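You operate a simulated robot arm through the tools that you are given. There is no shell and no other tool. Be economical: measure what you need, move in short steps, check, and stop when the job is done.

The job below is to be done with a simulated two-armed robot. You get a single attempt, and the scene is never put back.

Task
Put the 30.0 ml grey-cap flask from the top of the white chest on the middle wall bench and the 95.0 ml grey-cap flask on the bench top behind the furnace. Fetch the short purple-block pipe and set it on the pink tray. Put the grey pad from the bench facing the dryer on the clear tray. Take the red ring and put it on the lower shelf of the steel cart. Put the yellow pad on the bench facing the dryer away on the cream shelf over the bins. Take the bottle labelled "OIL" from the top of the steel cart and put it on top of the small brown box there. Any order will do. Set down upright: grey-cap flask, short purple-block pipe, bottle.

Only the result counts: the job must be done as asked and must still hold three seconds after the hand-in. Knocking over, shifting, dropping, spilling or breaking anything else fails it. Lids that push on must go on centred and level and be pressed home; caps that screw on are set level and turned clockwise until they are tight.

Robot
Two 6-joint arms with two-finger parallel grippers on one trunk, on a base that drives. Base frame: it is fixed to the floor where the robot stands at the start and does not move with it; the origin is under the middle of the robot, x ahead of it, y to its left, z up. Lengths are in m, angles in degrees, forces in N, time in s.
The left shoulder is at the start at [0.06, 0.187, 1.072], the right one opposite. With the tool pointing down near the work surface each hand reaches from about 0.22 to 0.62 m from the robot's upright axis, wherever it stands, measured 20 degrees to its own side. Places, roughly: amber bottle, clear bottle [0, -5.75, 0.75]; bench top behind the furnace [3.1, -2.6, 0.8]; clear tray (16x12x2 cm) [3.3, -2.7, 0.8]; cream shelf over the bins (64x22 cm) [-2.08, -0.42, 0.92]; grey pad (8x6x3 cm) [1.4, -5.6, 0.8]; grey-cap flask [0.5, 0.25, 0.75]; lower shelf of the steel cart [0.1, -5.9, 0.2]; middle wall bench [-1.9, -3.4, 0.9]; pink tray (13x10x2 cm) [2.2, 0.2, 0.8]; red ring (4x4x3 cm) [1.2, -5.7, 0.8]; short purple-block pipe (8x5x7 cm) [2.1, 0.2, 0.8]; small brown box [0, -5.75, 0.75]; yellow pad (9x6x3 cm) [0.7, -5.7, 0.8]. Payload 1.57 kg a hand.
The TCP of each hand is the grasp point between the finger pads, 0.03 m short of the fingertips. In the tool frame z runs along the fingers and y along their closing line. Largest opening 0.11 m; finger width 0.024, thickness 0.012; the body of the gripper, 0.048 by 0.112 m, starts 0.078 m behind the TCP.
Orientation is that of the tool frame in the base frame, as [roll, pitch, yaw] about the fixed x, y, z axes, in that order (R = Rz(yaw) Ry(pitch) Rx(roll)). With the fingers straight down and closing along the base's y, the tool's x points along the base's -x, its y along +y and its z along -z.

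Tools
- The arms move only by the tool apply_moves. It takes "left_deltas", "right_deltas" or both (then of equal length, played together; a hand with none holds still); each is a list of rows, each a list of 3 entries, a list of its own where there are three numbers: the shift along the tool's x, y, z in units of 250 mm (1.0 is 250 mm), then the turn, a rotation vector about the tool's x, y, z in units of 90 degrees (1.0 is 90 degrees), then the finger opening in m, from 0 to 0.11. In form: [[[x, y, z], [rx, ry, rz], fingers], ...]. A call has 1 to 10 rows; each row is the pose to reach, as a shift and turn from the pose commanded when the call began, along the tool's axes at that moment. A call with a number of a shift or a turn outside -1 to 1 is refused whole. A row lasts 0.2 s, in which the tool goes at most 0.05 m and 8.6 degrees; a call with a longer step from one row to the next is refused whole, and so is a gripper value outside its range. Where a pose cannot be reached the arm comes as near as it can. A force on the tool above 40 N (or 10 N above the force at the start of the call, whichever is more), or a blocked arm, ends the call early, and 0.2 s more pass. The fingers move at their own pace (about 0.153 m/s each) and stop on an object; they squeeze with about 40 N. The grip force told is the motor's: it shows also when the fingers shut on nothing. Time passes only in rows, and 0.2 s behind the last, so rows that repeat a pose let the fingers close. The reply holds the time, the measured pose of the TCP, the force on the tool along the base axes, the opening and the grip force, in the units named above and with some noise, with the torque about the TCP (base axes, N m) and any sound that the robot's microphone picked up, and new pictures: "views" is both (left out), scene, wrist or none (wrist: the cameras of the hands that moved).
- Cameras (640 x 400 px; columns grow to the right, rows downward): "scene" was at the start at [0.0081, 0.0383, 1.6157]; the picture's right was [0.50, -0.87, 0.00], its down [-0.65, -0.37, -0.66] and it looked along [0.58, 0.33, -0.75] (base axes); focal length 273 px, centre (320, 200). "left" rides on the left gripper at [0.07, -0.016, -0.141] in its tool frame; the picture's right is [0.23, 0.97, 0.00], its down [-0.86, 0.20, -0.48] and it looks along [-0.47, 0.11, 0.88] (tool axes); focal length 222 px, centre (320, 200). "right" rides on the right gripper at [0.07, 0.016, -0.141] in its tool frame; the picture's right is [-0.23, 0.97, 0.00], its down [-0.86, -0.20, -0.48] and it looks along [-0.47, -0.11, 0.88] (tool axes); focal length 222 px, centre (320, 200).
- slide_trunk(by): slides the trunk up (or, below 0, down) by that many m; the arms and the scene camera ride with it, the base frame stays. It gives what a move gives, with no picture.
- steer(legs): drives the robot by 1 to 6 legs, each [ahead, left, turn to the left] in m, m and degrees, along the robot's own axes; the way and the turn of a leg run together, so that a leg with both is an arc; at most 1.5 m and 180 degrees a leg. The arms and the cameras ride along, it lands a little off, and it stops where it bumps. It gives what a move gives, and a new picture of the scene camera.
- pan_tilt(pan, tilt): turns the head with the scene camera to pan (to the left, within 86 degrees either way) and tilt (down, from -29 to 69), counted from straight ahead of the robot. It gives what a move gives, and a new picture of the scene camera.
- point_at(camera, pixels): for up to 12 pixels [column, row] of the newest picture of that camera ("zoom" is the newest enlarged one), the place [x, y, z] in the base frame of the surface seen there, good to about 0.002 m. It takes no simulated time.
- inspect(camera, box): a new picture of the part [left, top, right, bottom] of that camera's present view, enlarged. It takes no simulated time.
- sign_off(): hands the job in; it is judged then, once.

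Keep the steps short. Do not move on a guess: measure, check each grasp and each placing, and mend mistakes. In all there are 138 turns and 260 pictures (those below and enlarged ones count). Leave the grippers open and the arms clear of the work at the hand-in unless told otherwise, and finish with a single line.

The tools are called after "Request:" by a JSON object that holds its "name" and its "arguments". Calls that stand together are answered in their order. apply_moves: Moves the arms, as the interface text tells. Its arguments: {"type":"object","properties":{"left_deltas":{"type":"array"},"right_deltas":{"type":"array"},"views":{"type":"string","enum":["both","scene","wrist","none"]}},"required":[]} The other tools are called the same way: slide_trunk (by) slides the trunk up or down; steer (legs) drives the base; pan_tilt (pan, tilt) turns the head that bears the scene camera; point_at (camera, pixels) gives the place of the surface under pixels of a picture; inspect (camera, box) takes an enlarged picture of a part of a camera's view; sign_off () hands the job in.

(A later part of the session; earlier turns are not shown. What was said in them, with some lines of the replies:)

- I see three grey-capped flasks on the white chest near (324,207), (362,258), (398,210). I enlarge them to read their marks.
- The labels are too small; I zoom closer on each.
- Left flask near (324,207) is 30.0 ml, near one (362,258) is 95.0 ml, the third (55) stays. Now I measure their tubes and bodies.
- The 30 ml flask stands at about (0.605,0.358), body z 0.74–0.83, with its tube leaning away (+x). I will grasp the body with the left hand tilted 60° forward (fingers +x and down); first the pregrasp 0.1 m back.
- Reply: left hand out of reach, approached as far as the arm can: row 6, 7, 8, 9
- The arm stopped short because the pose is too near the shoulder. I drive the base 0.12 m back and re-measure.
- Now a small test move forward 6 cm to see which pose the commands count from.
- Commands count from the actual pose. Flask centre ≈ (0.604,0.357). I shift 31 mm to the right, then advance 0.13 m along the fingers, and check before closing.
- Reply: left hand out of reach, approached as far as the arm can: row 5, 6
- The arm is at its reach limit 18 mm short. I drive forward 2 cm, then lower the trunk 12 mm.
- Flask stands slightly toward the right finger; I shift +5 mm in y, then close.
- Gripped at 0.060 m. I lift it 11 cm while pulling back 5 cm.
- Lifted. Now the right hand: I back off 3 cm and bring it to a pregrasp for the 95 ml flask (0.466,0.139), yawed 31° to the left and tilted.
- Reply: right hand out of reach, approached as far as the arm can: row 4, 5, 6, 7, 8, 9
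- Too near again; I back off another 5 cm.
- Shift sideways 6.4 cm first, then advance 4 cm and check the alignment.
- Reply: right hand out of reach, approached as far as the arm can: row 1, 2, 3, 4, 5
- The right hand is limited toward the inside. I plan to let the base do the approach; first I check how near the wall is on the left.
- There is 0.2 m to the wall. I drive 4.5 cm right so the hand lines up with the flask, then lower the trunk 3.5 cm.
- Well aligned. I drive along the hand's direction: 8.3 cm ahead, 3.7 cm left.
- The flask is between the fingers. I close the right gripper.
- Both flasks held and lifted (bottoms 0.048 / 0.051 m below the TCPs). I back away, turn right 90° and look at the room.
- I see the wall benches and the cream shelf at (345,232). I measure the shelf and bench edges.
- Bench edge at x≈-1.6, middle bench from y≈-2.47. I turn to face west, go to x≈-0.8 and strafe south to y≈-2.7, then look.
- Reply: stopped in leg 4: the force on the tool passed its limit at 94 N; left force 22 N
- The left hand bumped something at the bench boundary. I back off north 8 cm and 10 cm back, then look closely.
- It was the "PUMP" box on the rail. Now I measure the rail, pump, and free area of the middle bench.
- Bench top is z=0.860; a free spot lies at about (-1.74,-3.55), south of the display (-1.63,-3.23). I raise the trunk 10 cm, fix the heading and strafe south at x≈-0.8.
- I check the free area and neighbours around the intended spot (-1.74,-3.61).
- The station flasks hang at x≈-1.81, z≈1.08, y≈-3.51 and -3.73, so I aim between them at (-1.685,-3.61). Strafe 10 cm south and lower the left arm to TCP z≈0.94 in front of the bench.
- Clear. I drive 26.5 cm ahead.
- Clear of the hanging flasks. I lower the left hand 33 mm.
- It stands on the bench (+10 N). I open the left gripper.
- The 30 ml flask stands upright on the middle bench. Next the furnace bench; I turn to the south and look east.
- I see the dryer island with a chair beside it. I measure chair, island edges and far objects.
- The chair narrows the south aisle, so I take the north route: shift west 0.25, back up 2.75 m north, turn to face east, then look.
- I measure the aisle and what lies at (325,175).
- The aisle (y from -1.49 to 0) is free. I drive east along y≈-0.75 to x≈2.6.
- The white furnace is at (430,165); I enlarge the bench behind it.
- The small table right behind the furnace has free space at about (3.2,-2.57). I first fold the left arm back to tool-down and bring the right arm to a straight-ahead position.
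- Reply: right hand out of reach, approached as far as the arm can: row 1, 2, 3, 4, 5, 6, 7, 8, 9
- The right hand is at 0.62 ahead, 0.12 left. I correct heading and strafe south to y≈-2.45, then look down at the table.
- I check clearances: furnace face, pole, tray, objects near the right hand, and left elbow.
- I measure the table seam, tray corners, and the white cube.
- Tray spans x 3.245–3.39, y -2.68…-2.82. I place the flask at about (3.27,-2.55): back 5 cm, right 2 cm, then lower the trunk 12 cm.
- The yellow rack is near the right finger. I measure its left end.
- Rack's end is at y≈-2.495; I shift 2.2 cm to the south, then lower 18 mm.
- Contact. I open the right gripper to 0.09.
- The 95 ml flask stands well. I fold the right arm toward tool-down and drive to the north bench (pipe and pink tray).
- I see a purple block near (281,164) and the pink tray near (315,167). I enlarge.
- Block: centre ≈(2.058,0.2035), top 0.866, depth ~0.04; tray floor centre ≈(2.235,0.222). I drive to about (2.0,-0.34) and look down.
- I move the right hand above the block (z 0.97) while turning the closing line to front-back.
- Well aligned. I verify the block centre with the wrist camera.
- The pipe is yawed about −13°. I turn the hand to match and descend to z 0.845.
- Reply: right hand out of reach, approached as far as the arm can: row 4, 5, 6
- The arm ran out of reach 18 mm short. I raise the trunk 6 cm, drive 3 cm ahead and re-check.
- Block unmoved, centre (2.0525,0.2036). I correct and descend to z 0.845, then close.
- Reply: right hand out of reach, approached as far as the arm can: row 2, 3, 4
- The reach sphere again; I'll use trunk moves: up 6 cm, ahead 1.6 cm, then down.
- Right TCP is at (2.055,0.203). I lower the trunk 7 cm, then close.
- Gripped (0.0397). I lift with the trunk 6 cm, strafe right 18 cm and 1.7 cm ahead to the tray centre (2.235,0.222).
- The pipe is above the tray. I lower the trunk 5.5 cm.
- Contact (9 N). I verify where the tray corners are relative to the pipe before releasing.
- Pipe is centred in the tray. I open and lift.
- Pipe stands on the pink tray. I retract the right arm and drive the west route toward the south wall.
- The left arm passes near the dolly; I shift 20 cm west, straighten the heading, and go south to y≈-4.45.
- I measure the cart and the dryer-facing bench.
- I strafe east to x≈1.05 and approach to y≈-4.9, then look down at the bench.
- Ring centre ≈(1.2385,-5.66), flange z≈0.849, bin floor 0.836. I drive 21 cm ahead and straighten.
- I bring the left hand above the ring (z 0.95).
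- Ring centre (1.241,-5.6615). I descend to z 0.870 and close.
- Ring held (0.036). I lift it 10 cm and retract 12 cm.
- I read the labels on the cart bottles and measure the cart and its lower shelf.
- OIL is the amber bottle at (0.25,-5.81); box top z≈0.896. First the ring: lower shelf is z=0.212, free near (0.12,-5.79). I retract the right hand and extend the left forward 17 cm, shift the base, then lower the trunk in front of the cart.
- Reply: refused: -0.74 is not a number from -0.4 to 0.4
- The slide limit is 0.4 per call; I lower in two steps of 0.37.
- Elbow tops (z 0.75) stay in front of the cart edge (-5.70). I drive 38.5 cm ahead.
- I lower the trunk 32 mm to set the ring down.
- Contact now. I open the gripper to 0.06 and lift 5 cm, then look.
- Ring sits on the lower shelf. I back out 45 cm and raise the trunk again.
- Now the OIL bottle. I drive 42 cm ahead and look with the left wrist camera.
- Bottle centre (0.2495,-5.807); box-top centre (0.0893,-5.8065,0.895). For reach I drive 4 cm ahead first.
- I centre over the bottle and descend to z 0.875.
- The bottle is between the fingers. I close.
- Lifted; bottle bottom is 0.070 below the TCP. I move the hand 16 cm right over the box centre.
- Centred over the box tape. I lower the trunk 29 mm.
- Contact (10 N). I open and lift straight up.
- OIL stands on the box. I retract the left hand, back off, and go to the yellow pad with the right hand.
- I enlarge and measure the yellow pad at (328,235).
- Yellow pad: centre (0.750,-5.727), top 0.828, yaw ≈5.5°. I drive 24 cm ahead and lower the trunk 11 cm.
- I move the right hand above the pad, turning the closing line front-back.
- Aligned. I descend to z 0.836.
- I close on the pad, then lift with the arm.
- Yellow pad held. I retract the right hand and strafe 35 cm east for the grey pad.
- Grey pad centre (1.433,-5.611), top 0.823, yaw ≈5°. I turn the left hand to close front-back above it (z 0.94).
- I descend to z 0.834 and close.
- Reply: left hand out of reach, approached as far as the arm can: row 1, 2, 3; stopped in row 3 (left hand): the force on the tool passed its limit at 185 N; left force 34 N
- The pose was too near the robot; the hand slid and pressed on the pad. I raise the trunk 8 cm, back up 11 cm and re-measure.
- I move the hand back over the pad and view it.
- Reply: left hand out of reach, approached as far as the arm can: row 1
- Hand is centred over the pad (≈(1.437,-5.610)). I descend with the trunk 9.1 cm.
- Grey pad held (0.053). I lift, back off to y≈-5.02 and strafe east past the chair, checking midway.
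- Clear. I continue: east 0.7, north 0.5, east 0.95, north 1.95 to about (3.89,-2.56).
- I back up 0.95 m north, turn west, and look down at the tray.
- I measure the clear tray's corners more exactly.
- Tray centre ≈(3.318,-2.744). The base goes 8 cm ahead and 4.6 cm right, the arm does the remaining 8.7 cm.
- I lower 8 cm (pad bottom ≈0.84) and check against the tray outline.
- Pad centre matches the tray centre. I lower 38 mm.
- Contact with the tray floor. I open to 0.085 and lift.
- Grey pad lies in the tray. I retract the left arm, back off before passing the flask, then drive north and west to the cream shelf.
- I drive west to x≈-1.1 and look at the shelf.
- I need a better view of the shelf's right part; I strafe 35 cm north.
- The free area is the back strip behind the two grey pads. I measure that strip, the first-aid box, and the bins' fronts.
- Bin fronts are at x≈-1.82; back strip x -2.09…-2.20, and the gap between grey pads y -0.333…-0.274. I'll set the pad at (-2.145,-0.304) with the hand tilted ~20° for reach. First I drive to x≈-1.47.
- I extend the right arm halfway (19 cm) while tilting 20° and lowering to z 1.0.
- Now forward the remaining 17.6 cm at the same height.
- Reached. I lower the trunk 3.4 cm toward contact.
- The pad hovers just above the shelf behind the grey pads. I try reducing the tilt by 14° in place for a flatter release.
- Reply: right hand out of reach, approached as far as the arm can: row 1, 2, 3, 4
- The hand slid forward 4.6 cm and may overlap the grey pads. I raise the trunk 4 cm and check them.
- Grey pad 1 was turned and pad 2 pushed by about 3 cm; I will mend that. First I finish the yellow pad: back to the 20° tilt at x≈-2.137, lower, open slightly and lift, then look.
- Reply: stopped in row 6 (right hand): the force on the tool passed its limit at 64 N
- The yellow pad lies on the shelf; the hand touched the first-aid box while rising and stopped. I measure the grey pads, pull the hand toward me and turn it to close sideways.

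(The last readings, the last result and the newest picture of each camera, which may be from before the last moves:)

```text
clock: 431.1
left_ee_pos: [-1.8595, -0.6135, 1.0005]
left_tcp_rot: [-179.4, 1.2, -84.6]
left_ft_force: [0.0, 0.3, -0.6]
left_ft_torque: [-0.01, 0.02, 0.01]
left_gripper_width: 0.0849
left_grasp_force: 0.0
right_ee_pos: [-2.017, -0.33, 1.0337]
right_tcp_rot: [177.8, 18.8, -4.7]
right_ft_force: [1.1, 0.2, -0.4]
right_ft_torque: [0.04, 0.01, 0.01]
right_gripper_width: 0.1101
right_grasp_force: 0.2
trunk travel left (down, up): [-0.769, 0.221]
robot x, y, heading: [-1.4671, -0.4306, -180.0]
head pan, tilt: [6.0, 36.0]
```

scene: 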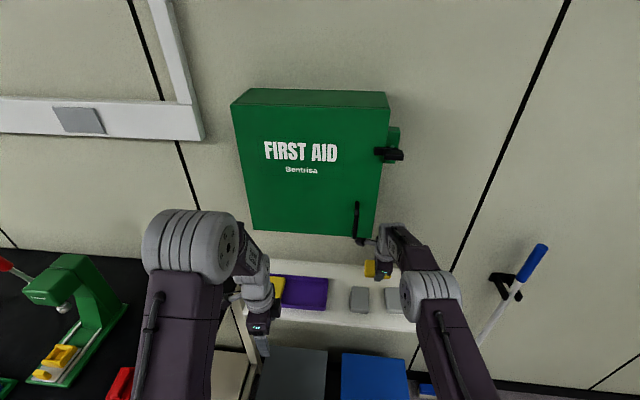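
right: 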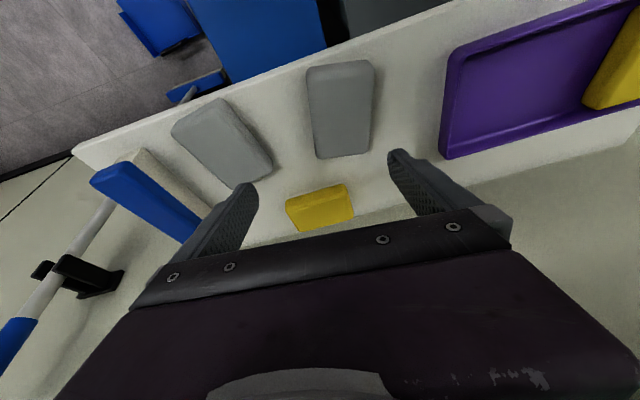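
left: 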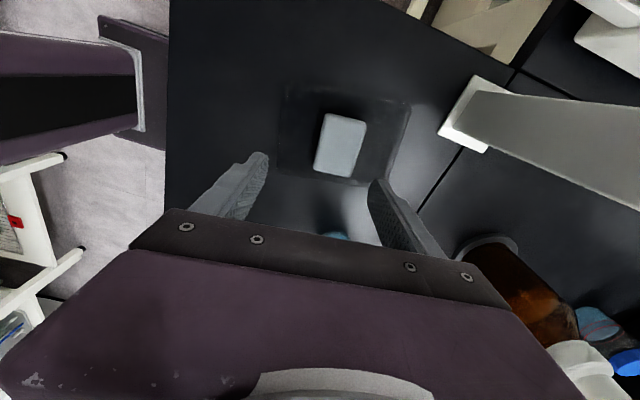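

Grey 1 is at (-2.016,-0.363), turned −12°; originally ≈(-2.035,-0.363), ≈+2°. I grip it (which straightens it), carry it 2 cm back and release, then look.

Request:
{"name": "apply_moves", "arguments": {"right_deltas": [[[0.0, 0.06, 0], [0, 0, 0], 0.11], [[0.03, 0.118, 0.04], [0, 0, 0], 0.11], [[0.085, 0.118, 0.16], [0, 0, 0], 0.11], [[0.138, 0.118, 0.282], [0, 0, 0], 0.11], [[0.138, 0.118, 0.282], [0, 0, 0], 0.11], [[0.138, 0.118, 0.282], [0, 0, 0], 0.07], [[0.138, 0.118, 0.282], [0, 0, 0], 0.04], [[0.138, 0.118, 0.282], [0, 0, 0], 0.03]], "views": "wrist"}}

Request:
{"name": "apply_moves", "arguments": {"right_deltas": [[[-0.01, 0, -0.03], [0, 0, 0], 0.03], [[-0.047, 0.002, -0.018], [0, 0, -0.036], 0.03], [[-0.084, 0.005, -0.005], [0, 0, -0.072], 0.03], [[-0.074, 0.005, 0.025], [0, 0, -0.072], 0.03], [[-0.074, 0.005, 0.025], [0, 0, -0.072], 0.07], [[-0.074, 0.005, 0.025], [0, 0, -0.072], 0.095], [[-0.074, 0.005, 0.025], [0, 0, -0.072], 0.1], [[-0.125, 0.005, -0.127], [0, 0, -0.072], 0.1], [[-0.177, 0.005, -0.278], [0, 0, -0.072], 0.1]], "views": "wrist"}}

Request:
{"name": "inspect", "arguments": {"camera": "scene", "box": [330, 240, 430, 330]}}

```text
clock: 432.9
left_ee_pos: [-1.8594, -0.614, 1.0008]
left_tcp_rot: [-179.7, 1.3, -84.6]
left_ft_force: [0.1, 0.1, -0.8]
left_ft_torque: [0.01, -0.01, 0.01]
left_gripper_width: 0.0852
left_grasp_force: 0.0
right_ee_pos: [-2.0089, -0.3645, 0.9576]
right_tcp_rot: [177.6, 18.8, -4.9]
right_ft_force: [-0.2, 0.1, 0.8]
right_ft_torque: [0.03, 0.02, -0.04]
right_gripper_width: 0.0597
right_grasp_force: 40.0
trunk travel left (down, up): [-0.769, 0.221]
robot x, y, heading: [-1.4678, -0.4275, -179.9]
head pan, tilt: [6.0, 36.0]
```

right: 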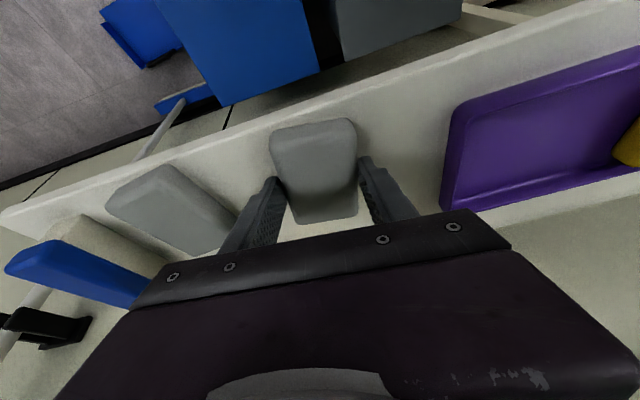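

```text
clock: 434.9
left_ee_pos: [-1.8589, -0.6143, 0.9993]
left_tcp_rot: [-179.6, 1.3, -84.5]
left_ft_force: [-0.2, 0.1, -0.2]
left_ft_torque: [-0.01, -0.02, 0.0]
left_gripper_width: 0.0849
left_grasp_force: 0.0
right_ee_pos: [-2.028, -0.3632, 1.0361]
right_tcp_rot: [179.7, 19.0, 1.7]
right_ft_force: [0.3, -0.9, 0.9]
right_ft_torque: [0.02, 0.0, -0.04]
right_gripper_width: 0.0999
right_grasp_force: 0.1
trunk travel left (down, up): [-0.769, 0.221]
robot x, y, heading: [-1.4648, -0.4278, -180.4]
head pan, tilt: [6.0, 36.0]
```

right: 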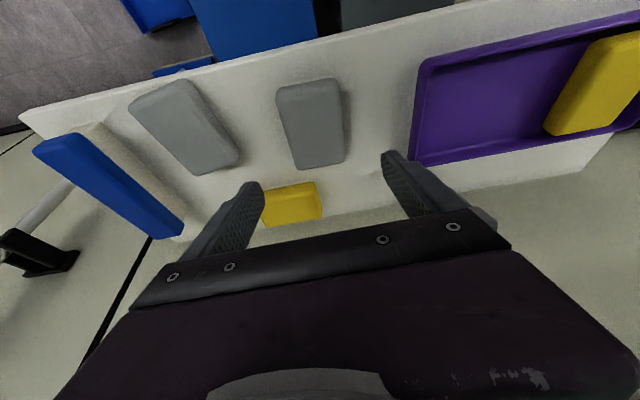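

```text
4.44 times, centred on (380, 285) of scene
```

zoom: 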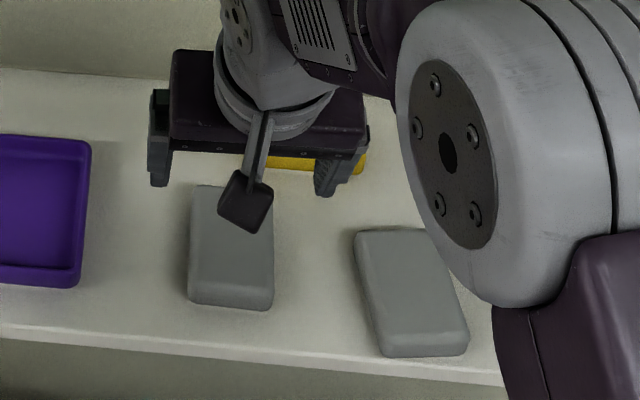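

Grey 1 is straight again. The same for grey 2: from (-2.010,-0.242) back to ≈(-2.043,-0.2465).

Request:
{"name": "apply_moves", "arguments": {"right_deltas": [[[0.0, -0.16, 0], [0, 0, 0], 0.1], [[0.0, -0.32, 0], [0, 0, 0], 0.1], [[0.03, -0.484, 0.0], [0, 0, 0], 0.1], [[0.09, -0.484, 0.1], [0, 0, 0], 0.1], [[0.15, -0.484, 0.18], [0, 0, 0], 0.1], [[0.209, -0.484, 0.26], [0, 0, 0], 0.1], [[0.209, -0.484, 0.26], [0, 0, 0], 0.1], [[0.209, -0.484, 0.26], [0, 0, 0], 0.07], [[0.209, -0.484, 0.26], [0, 0, 0], 0.04], [[0.209, -0.484, 0.26], [0, 0, 0], 0.03]], "views": "wrist"}}

Request:
{"name": "apply_moves", "arguments": {"right_deltas": [[[-0.01, 0, -0.03], [0, 0, 0], 0.03], [[-0.07, 0.008, -0.01], [0, 0, 0], 0.03], [[-0.135, 0.016, 0.013], [0, 0, 0], 0.03], [[-0.125, 0.016, 0.043], [0, 0, 0], 0.03], [[-0.125, 0.016, 0.043], [0, 0, 0], 0.07], [[-0.125, 0.016, 0.043], [0, 0, 0], 0.095], [[-0.125, 0.016, 0.043], [0, 0, 0], 0.1], [[-0.177, 0.016, -0.11], [0, 0, 0], 0.1], [[-0.229, 0.016, -0.26], [0, 0, 0], 0.1]], "views": "wrist"}}

```text
clock: 437.1
left_ee_pos: [-1.8594, -0.6131, 0.9996]
left_tcp_rot: [-179.5, 1.2, -84.5]
left_ft_force: [0.5, 1.0, 0.9]
left_ft_torque: [0.0, 0.01, -0.01]
left_gripper_width: 0.0849
left_grasp_force: 0.0
right_ee_pos: [-2.0035, -0.2403, 0.9582]
right_tcp_rot: [179.7, 18.9, 1.8]
right_ft_force: [0.0, 0.0, 0.3]
right_ft_torque: [0.0, 0.03, 0.02]
right_gripper_width: 0.0599
right_grasp_force: 39.9
trunk travel left (down, up): [-0.769, 0.221]
robot x, y, heading: [-1.4658, -0.4276, -180.2]
head pan, tilt: [6.0, 36.0]
```

right: 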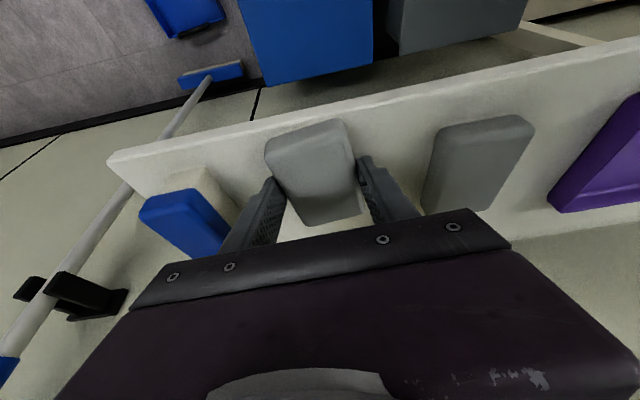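

```text
clock: 439.1
left_ee_pos: [-1.8594, -0.6138, 0.9992]
left_tcp_rot: [-179.6, 1.3, -84.5]
left_ft_force: [0.5, -0.6, 0.1]
left_ft_torque: [0.0, 0.01, 0.0]
left_gripper_width: 0.0849
left_grasp_force: 0.0
right_ee_pos: [-2.0353, -0.2428, 1.0386]
right_tcp_rot: [179.9, 18.8, 1.7]
right_ft_force: [0.5, 0.4, 0.4]
right_ft_torque: [-0.03, 0.0, 0.03]
right_gripper_width: 0.1
right_grasp_force: 0.1
trunk travel left (down, up): [-0.769, 0.221]
robot x, y, heading: [-1.4695, -0.4238, -180.0]
head pan, tilt: [6.0, 36.0]
```

right: 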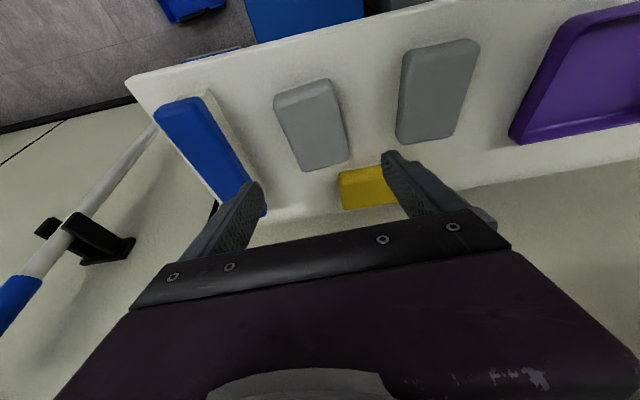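

I back off to the earlier viewing place and compare the shelf with the earlier picture.

Request:
{"name": "steer", "arguments": {"legs": [[-0.455, -0.062, 0]]}}

Request:
{"name": "slide_trunk", "arguments": {"by": 0.065}}

Request:
{"name": "inspect", "arguments": {"camera": "scene", "box": [220, 120, 420, 245]}}

```text
clock: 441.9
left_ee_pos: [-1.4127, -0.5549, 0.9991]
left_tcp_rot: [-179.4, 1.4, -83.8]
left_ft_force: [0.7, -0.1, 0.6]
left_ft_torque: [-0.01, -0.01, 0.01]
left_gripper_width: 0.0849
left_grasp_force: 0.0
right_ee_pos: [-1.5944, -0.1855, 1.0363]
right_tcp_rot: [179.8, 18.9, 2.5]
right_ft_force: [0.0, -1.1, -0.7]
right_ft_torque: [0.01, 0.03, -0.02]
right_gripper_width: 0.1001
right_grasp_force: 0.0
trunk travel left (down, up): [-0.769, 0.221]
robot x, y, heading: [-1.0218, -0.3618, -179.2]
head pan, tilt: [6.0, 36.0]
```

scene: 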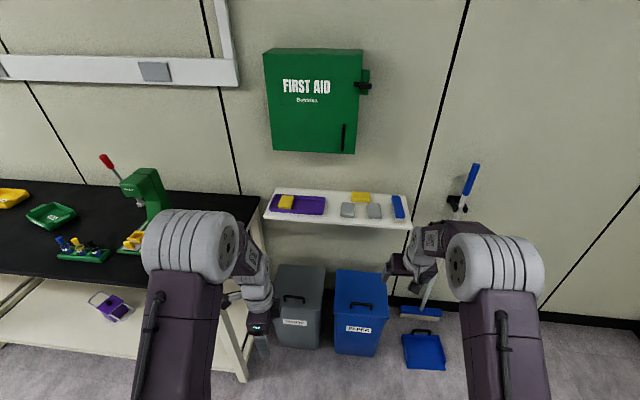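

```text
clock: 442.9
left_ee_pos: [-1.4118, -0.5548, 1.0641]
left_tcp_rot: [-179.5, 1.3, -83.9]
left_ft_force: [-0.2, -0.4, 0.6]
left_ft_torque: [0.0, 0.02, -0.04]
left_gripper_width: 0.0851
left_grasp_force: 0.1
right_ee_pos: [-1.5942, -0.186, 1.1007]
right_tcp_rot: [179.8, 18.9, 2.5]
right_ft_force: [-0.4, 0.5, -0.9]
right_ft_torque: [-0.02, -0.03, 0.01]
right_gripper_width: 0.1
right_grasp_force: 0.0
trunk travel left (down, up): [-0.834, 0.156]
robot x, y, heading: [-1.0206, -0.3598, -178.9]
head pan, tilt: [6.0, 36.0]
```

```text
3.20 times, centred on (320, 182) of scene
```

zoom: 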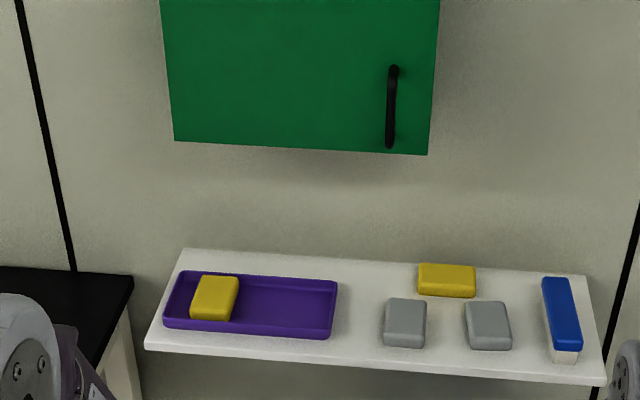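

I measure the grey pads' back edges the same way as before (earlier: grey 1 (-2.074,-0.336)/(-2.072,-0.390); grey 2 (-2.081,-0.274), back mid (-2.092,-0.244)).

Request:
{"name": "point_at", "arguments": {"camera": "zoom", "pixels": [[424, 304], [389, 304], [406, 300], [468, 307], [488, 303], [506, 307], [405, 335], [488, 338], [447, 280], [447, 293], [405, 345], [488, 347]]}}

```text
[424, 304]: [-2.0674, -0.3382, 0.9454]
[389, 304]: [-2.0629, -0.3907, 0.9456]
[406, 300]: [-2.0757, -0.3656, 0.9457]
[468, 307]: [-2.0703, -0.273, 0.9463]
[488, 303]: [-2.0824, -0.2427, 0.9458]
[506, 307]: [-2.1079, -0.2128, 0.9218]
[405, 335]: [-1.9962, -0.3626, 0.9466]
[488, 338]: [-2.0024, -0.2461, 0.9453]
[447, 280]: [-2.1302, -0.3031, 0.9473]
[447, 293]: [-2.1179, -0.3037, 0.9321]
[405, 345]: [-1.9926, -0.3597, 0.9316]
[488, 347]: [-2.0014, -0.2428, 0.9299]
```

Grey 1 is about 5 mm and grey 2 about 9 mm forward of their old places. I go back for a fine correction.

Request:
{"name": "slide_trunk", "arguments": {"by": -0.065}}

Request:
{"name": "steer", "arguments": {"legs": [[0.0, 0.0, -1.1], [0.446, 0.064, 0]]}}

```text
clock: 443.9
left_ee_pos: [-1.4114, -0.5543, 0.9998]
left_tcp_rot: [-179.7, 1.3, -83.8]
left_ft_force: [0.1, 0.4, -0.1]
left_ft_torque: [-0.01, 0.0, 0.04]
left_gripper_width: 0.0851
left_grasp_force: 0.1
right_ee_pos: [-1.5939, -0.1853, 1.0369]
right_tcp_rot: [179.9, 18.9, 2.6]
right_ft_force: [-0.4, -0.8, -0.3]
right_ft_torque: [0.0, 0.01, -0.02]
right_gripper_width: 0.0998
right_grasp_force: 0.1
trunk travel left (down, up): [-0.769, 0.221]
robot x, y, heading: [-1.0254, -0.3668, -179.3]
head pan, tilt: [6.0, 36.0]
```

```text
clock: 447.0
left_ee_pos: [-1.8501, -0.6188, 0.9997]
left_tcp_rot: [-179.6, 1.3, -84.1]
left_ft_force: [0.5, -1.1, 0.0]
left_ft_torque: [0.03, 0.01, 0.04]
left_gripper_width: 0.085
left_grasp_force: 0.0
right_ee_pos: [-2.0286, -0.248, 1.038]
right_tcp_rot: [179.8, 18.9, 2.2]
right_ft_force: [0.2, -0.1, 0.5]
right_ft_torque: [0.0, 0.0, 0.0]
right_gripper_width: 0.1002
right_grasp_force: 0.1
trunk travel left (down, up): [-0.769, 0.221]
robot x, y, heading: [-1.4618, -0.4279, -179.4]
head pan, tilt: [6.0, 36.0]
```

scene: 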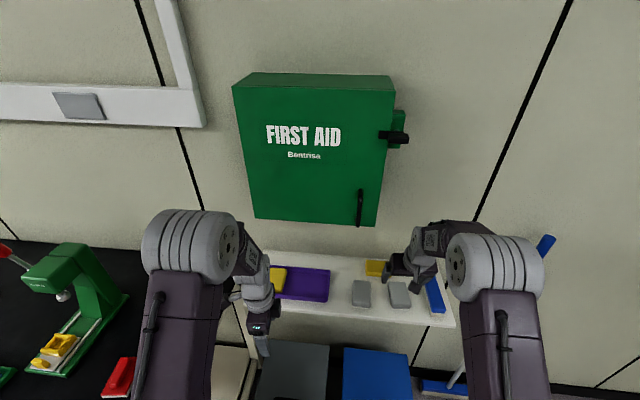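

I re-grip grey 2 and shift it 9 mm back, then grey 1 by 6 mm, each with a 5 mm lift.

Request:
{"name": "apply_moves", "arguments": {"right_deltas": [[[0.02, -0.016, 0.08], [0, 0, 0], 0.1], [[0.04, -0.016, 0.16], [0, 0, 0], 0.1], [[0.06, -0.016, 0.24], [0, 0, 0], 0.1], [[0.077, -0.016, 0.316], [0, 0, 0], 0.1], [[0.077, -0.016, 0.316], [0, 0, 0], 0.1], [[0.077, -0.016, 0.316], [0, 0, 0], 0.07], [[0.077, -0.016, 0.316], [0, 0, 0], 0.04], [[0.077, -0.016, 0.316], [0, 0, 0], 0.03]], "views": "none"}}

Request:
{"name": "apply_moves", "arguments": {"right_deltas": [[[-0.007, 0, -0.019], [0, 0, 0], 0.03], [[-0.041, 0, -0.007], [0, 0, 0], 0.03], [[-0.034, 0, 0.012], [0, 0, 0], 0.03], [[-0.034, 0, 0.012], [0, 0, 0], 0.07], [[-0.034, 0, 0.012], [0, 0, 0], 0.095], [[-0.034, 0, 0.012], [0, 0, 0], 0.1], [[-0.086, 0, -0.139], [0, 0, 0], 0.1], [[-0.138, 0, -0.29], [0, 0, 0], 0.1]], "views": "none"}}

Request:
{"name": "apply_moves", "arguments": {"right_deltas": [[[0, 0.16, 0], [0, 0, 0], 0.1], [[0, 0.32, 0], [0, 0, 0], 0.1], [[0, 0.477, 0], [0, 0, 0], 0.1], [[0.05, 0.477, 0.1], [0, 0, 0], 0.1], [[0.1, 0.477, 0.19], [0, 0, 0], 0.1], [[0.149, 0.477, 0.288], [0, 0, 0], 0.1], [[0.149, 0.477, 0.288], [0, 0, 0], 0.1], [[0.149, 0.477, 0.288], [0, 0, 0], 0.07], [[0.149, 0.477, 0.288], [0, 0, 0], 0.04], [[0.149, 0.477, 0.288], [0, 0, 0], 0.03]], "views": "none"}}

Request:
{"name": "apply_moves", "arguments": {"right_deltas": [[[-0.007, 0, -0.019], [0, 0, 0], 0.03], [[-0.03, 0, -0.011], [0, 0, 0], 0.03], [[-0.023, 0, 0.008], [0, 0, 0], 0.03], [[-0.023, 0, 0.008], [0, 0, 0], 0.07], [[-0.023, 0, 0.008], [0, 0, 0], 0.095], [[-0.023, 0, 0.008], [0, 0, 0], 0.1], [[-0.075, 0, -0.143], [0, 0, 0], 0.1], [[-0.127, 0, -0.294], [0, 0, 0], 0.1]], "views": "wrist"}}

```text
clock: 448.8
left_ee_pos: [-1.85, -0.6184, 0.9988]
left_tcp_rot: [-179.5, 1.4, -84.1]
left_ft_force: [1.0, 0.4, 0.7]
left_ft_torque: [-0.01, 0.0, -0.03]
left_gripper_width: 0.0851
left_grasp_force: 0.0
right_ee_pos: [-2.0376, -0.243, 0.9557]
right_tcp_rot: [179.8, 19.0, 2.2]
right_ft_force: [0.2, 0.1, 0.1]
right_ft_torque: [-0.06, -0.01, 0.02]
right_gripper_width: 0.0591
right_grasp_force: 39.8
trunk travel left (down, up): [-0.769, 0.221]
robot x, y, heading: [-1.4568, -0.4286, -179.4]
head pan, tilt: [6.0, 36.0]
```

```text
clock: 450.6
left_ee_pos: [-1.849, -0.6203, 1.0002]
left_tcp_rot: [-179.5, 1.3, -84.1]
left_ft_force: [0.0, -0.2, -0.6]
left_ft_torque: [-0.04, 0.01, -0.01]
left_gripper_width: 0.085
left_grasp_force: 0.1
right_ee_pos: [-2.0468, -0.243, 1.035]
right_tcp_rot: [180.0, 18.9, 2.3]
right_ft_force: [0.4, -0.5, 0.7]
right_ft_torque: [-0.03, -0.02, -0.01]
right_gripper_width: 0.0999
right_grasp_force: 0.1
trunk travel left (down, up): [-0.769, 0.221]
robot x, y, heading: [-1.4579, -0.4273, -179.5]
head pan, tilt: [6.0, 36.0]
```

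```text
clock: 452.8
left_ee_pos: [-1.8493, -0.6192, 0.9996]
left_tcp_rot: [-179.5, 1.4, -84.1]
left_ft_force: [0.3, -0.1, 0.2]
left_ft_torque: [-0.03, 0.02, -0.03]
left_gripper_width: 0.0848
left_grasp_force: 0.1
right_ee_pos: [-2.0319, -0.3639, 0.9545]
right_tcp_rot: [179.8, 18.9, 2.1]
right_ft_force: [-0.3, 0.3, -0.3]
right_ft_torque: [-0.01, -0.01, 0.0]
right_gripper_width: 0.0592
right_grasp_force: 40.0
trunk travel left (down, up): [-0.769, 0.221]
robot x, y, heading: [-1.4616, -0.4305, -179.2]
head pan, tilt: [6.0, 36.0]
```

```text
clock: 454.6
left_ee_pos: [-1.8498, -0.618, 0.9998]
left_tcp_rot: [-179.5, 1.3, -84.1]
left_ft_force: [0.4, -0.1, 0.4]
left_ft_torque: [0.01, 0.03, -0.01]
left_gripper_width: 0.0851
left_grasp_force: 0.1
right_ee_pos: [-2.0349, -0.3636, 1.0353]
right_tcp_rot: [179.9, 18.9, 2.3]
right_ft_force: [-0.8, -0.5, 0.1]
right_ft_torque: [-0.02, 0.0, -0.03]
right_gripper_width: 0.1001
right_grasp_force: 0.0
trunk travel left (down, up): [-0.769, 0.221]
robot x, y, heading: [-1.4619, -0.4247, -179.3]
head pan, tilt: [6.0, 36.0]
5 turns are left
```

right: 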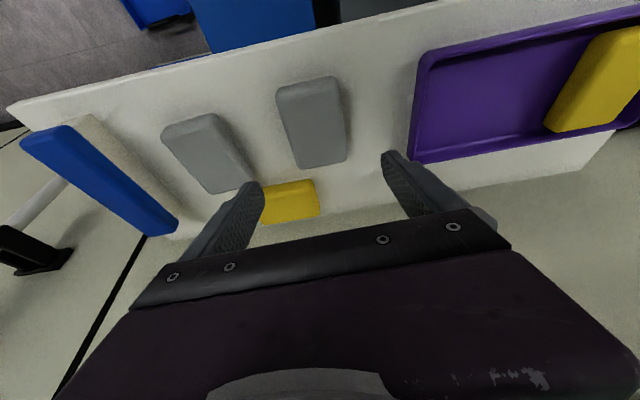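

5 turns are left. I back off clear of the shelf and check it once more.

Request:
{"name": "steer", "arguments": {"legs": [[-0.45, 0, 0]]}}

Request:
{"name": "inspect", "arguments": {"camera": "scene", "box": [240, 150, 420, 250]}}

```text
clock: 457.3
left_ee_pos: [-1.4004, -0.6168, 0.9982]
left_tcp_rot: [-179.4, 1.4, -83.3]
left_ft_force: [-0.8, 0.9, 0.0]
left_ft_torque: [-0.03, 0.03, 0.0]
left_gripper_width: 0.0851
left_grasp_force: 0.0
right_ee_pos: [-1.5885, -0.3655, 1.0353]
right_tcp_rot: [179.8, 18.8, 3.1]
right_ft_force: [0.6, -0.8, 0.7]
right_ft_torque: [-0.02, -0.01, 0.01]
right_gripper_width: 0.0997
right_grasp_force: 0.2
trunk travel left (down, up): [-0.769, 0.221]
robot x, y, heading: [-1.0123, -0.4226, -178.6]
head pan, tilt: [6.0, 36.0]
```

scene: 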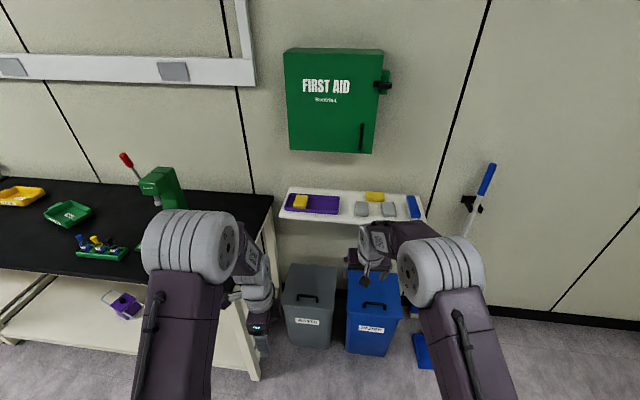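

```text
3.56 times, centred on (330, 200) of scene
4 turns are left
```

zoom: 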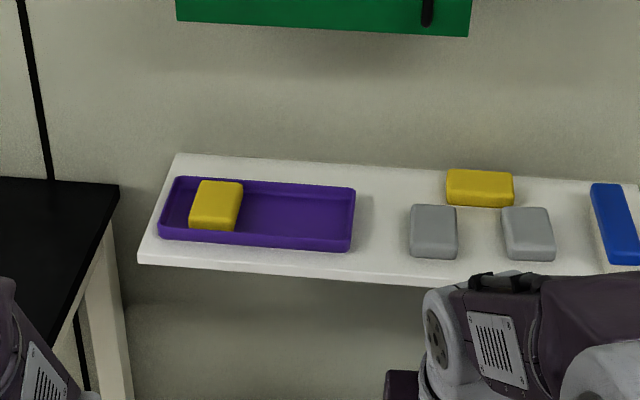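

Everything is placed: the shelf is in order, the grippers are open, and the arms are clear. I hand in.

Request:
{"name": "sign_off", "arguments": {}}

```text
The job is handed in.
```

I placed all seven items as asked and handed the job in, but on the cream shelf I bumped the two grey pads there while setting the yellow pad down; I put them back, and my measurements suggest they are within about 1 cm of where they were.
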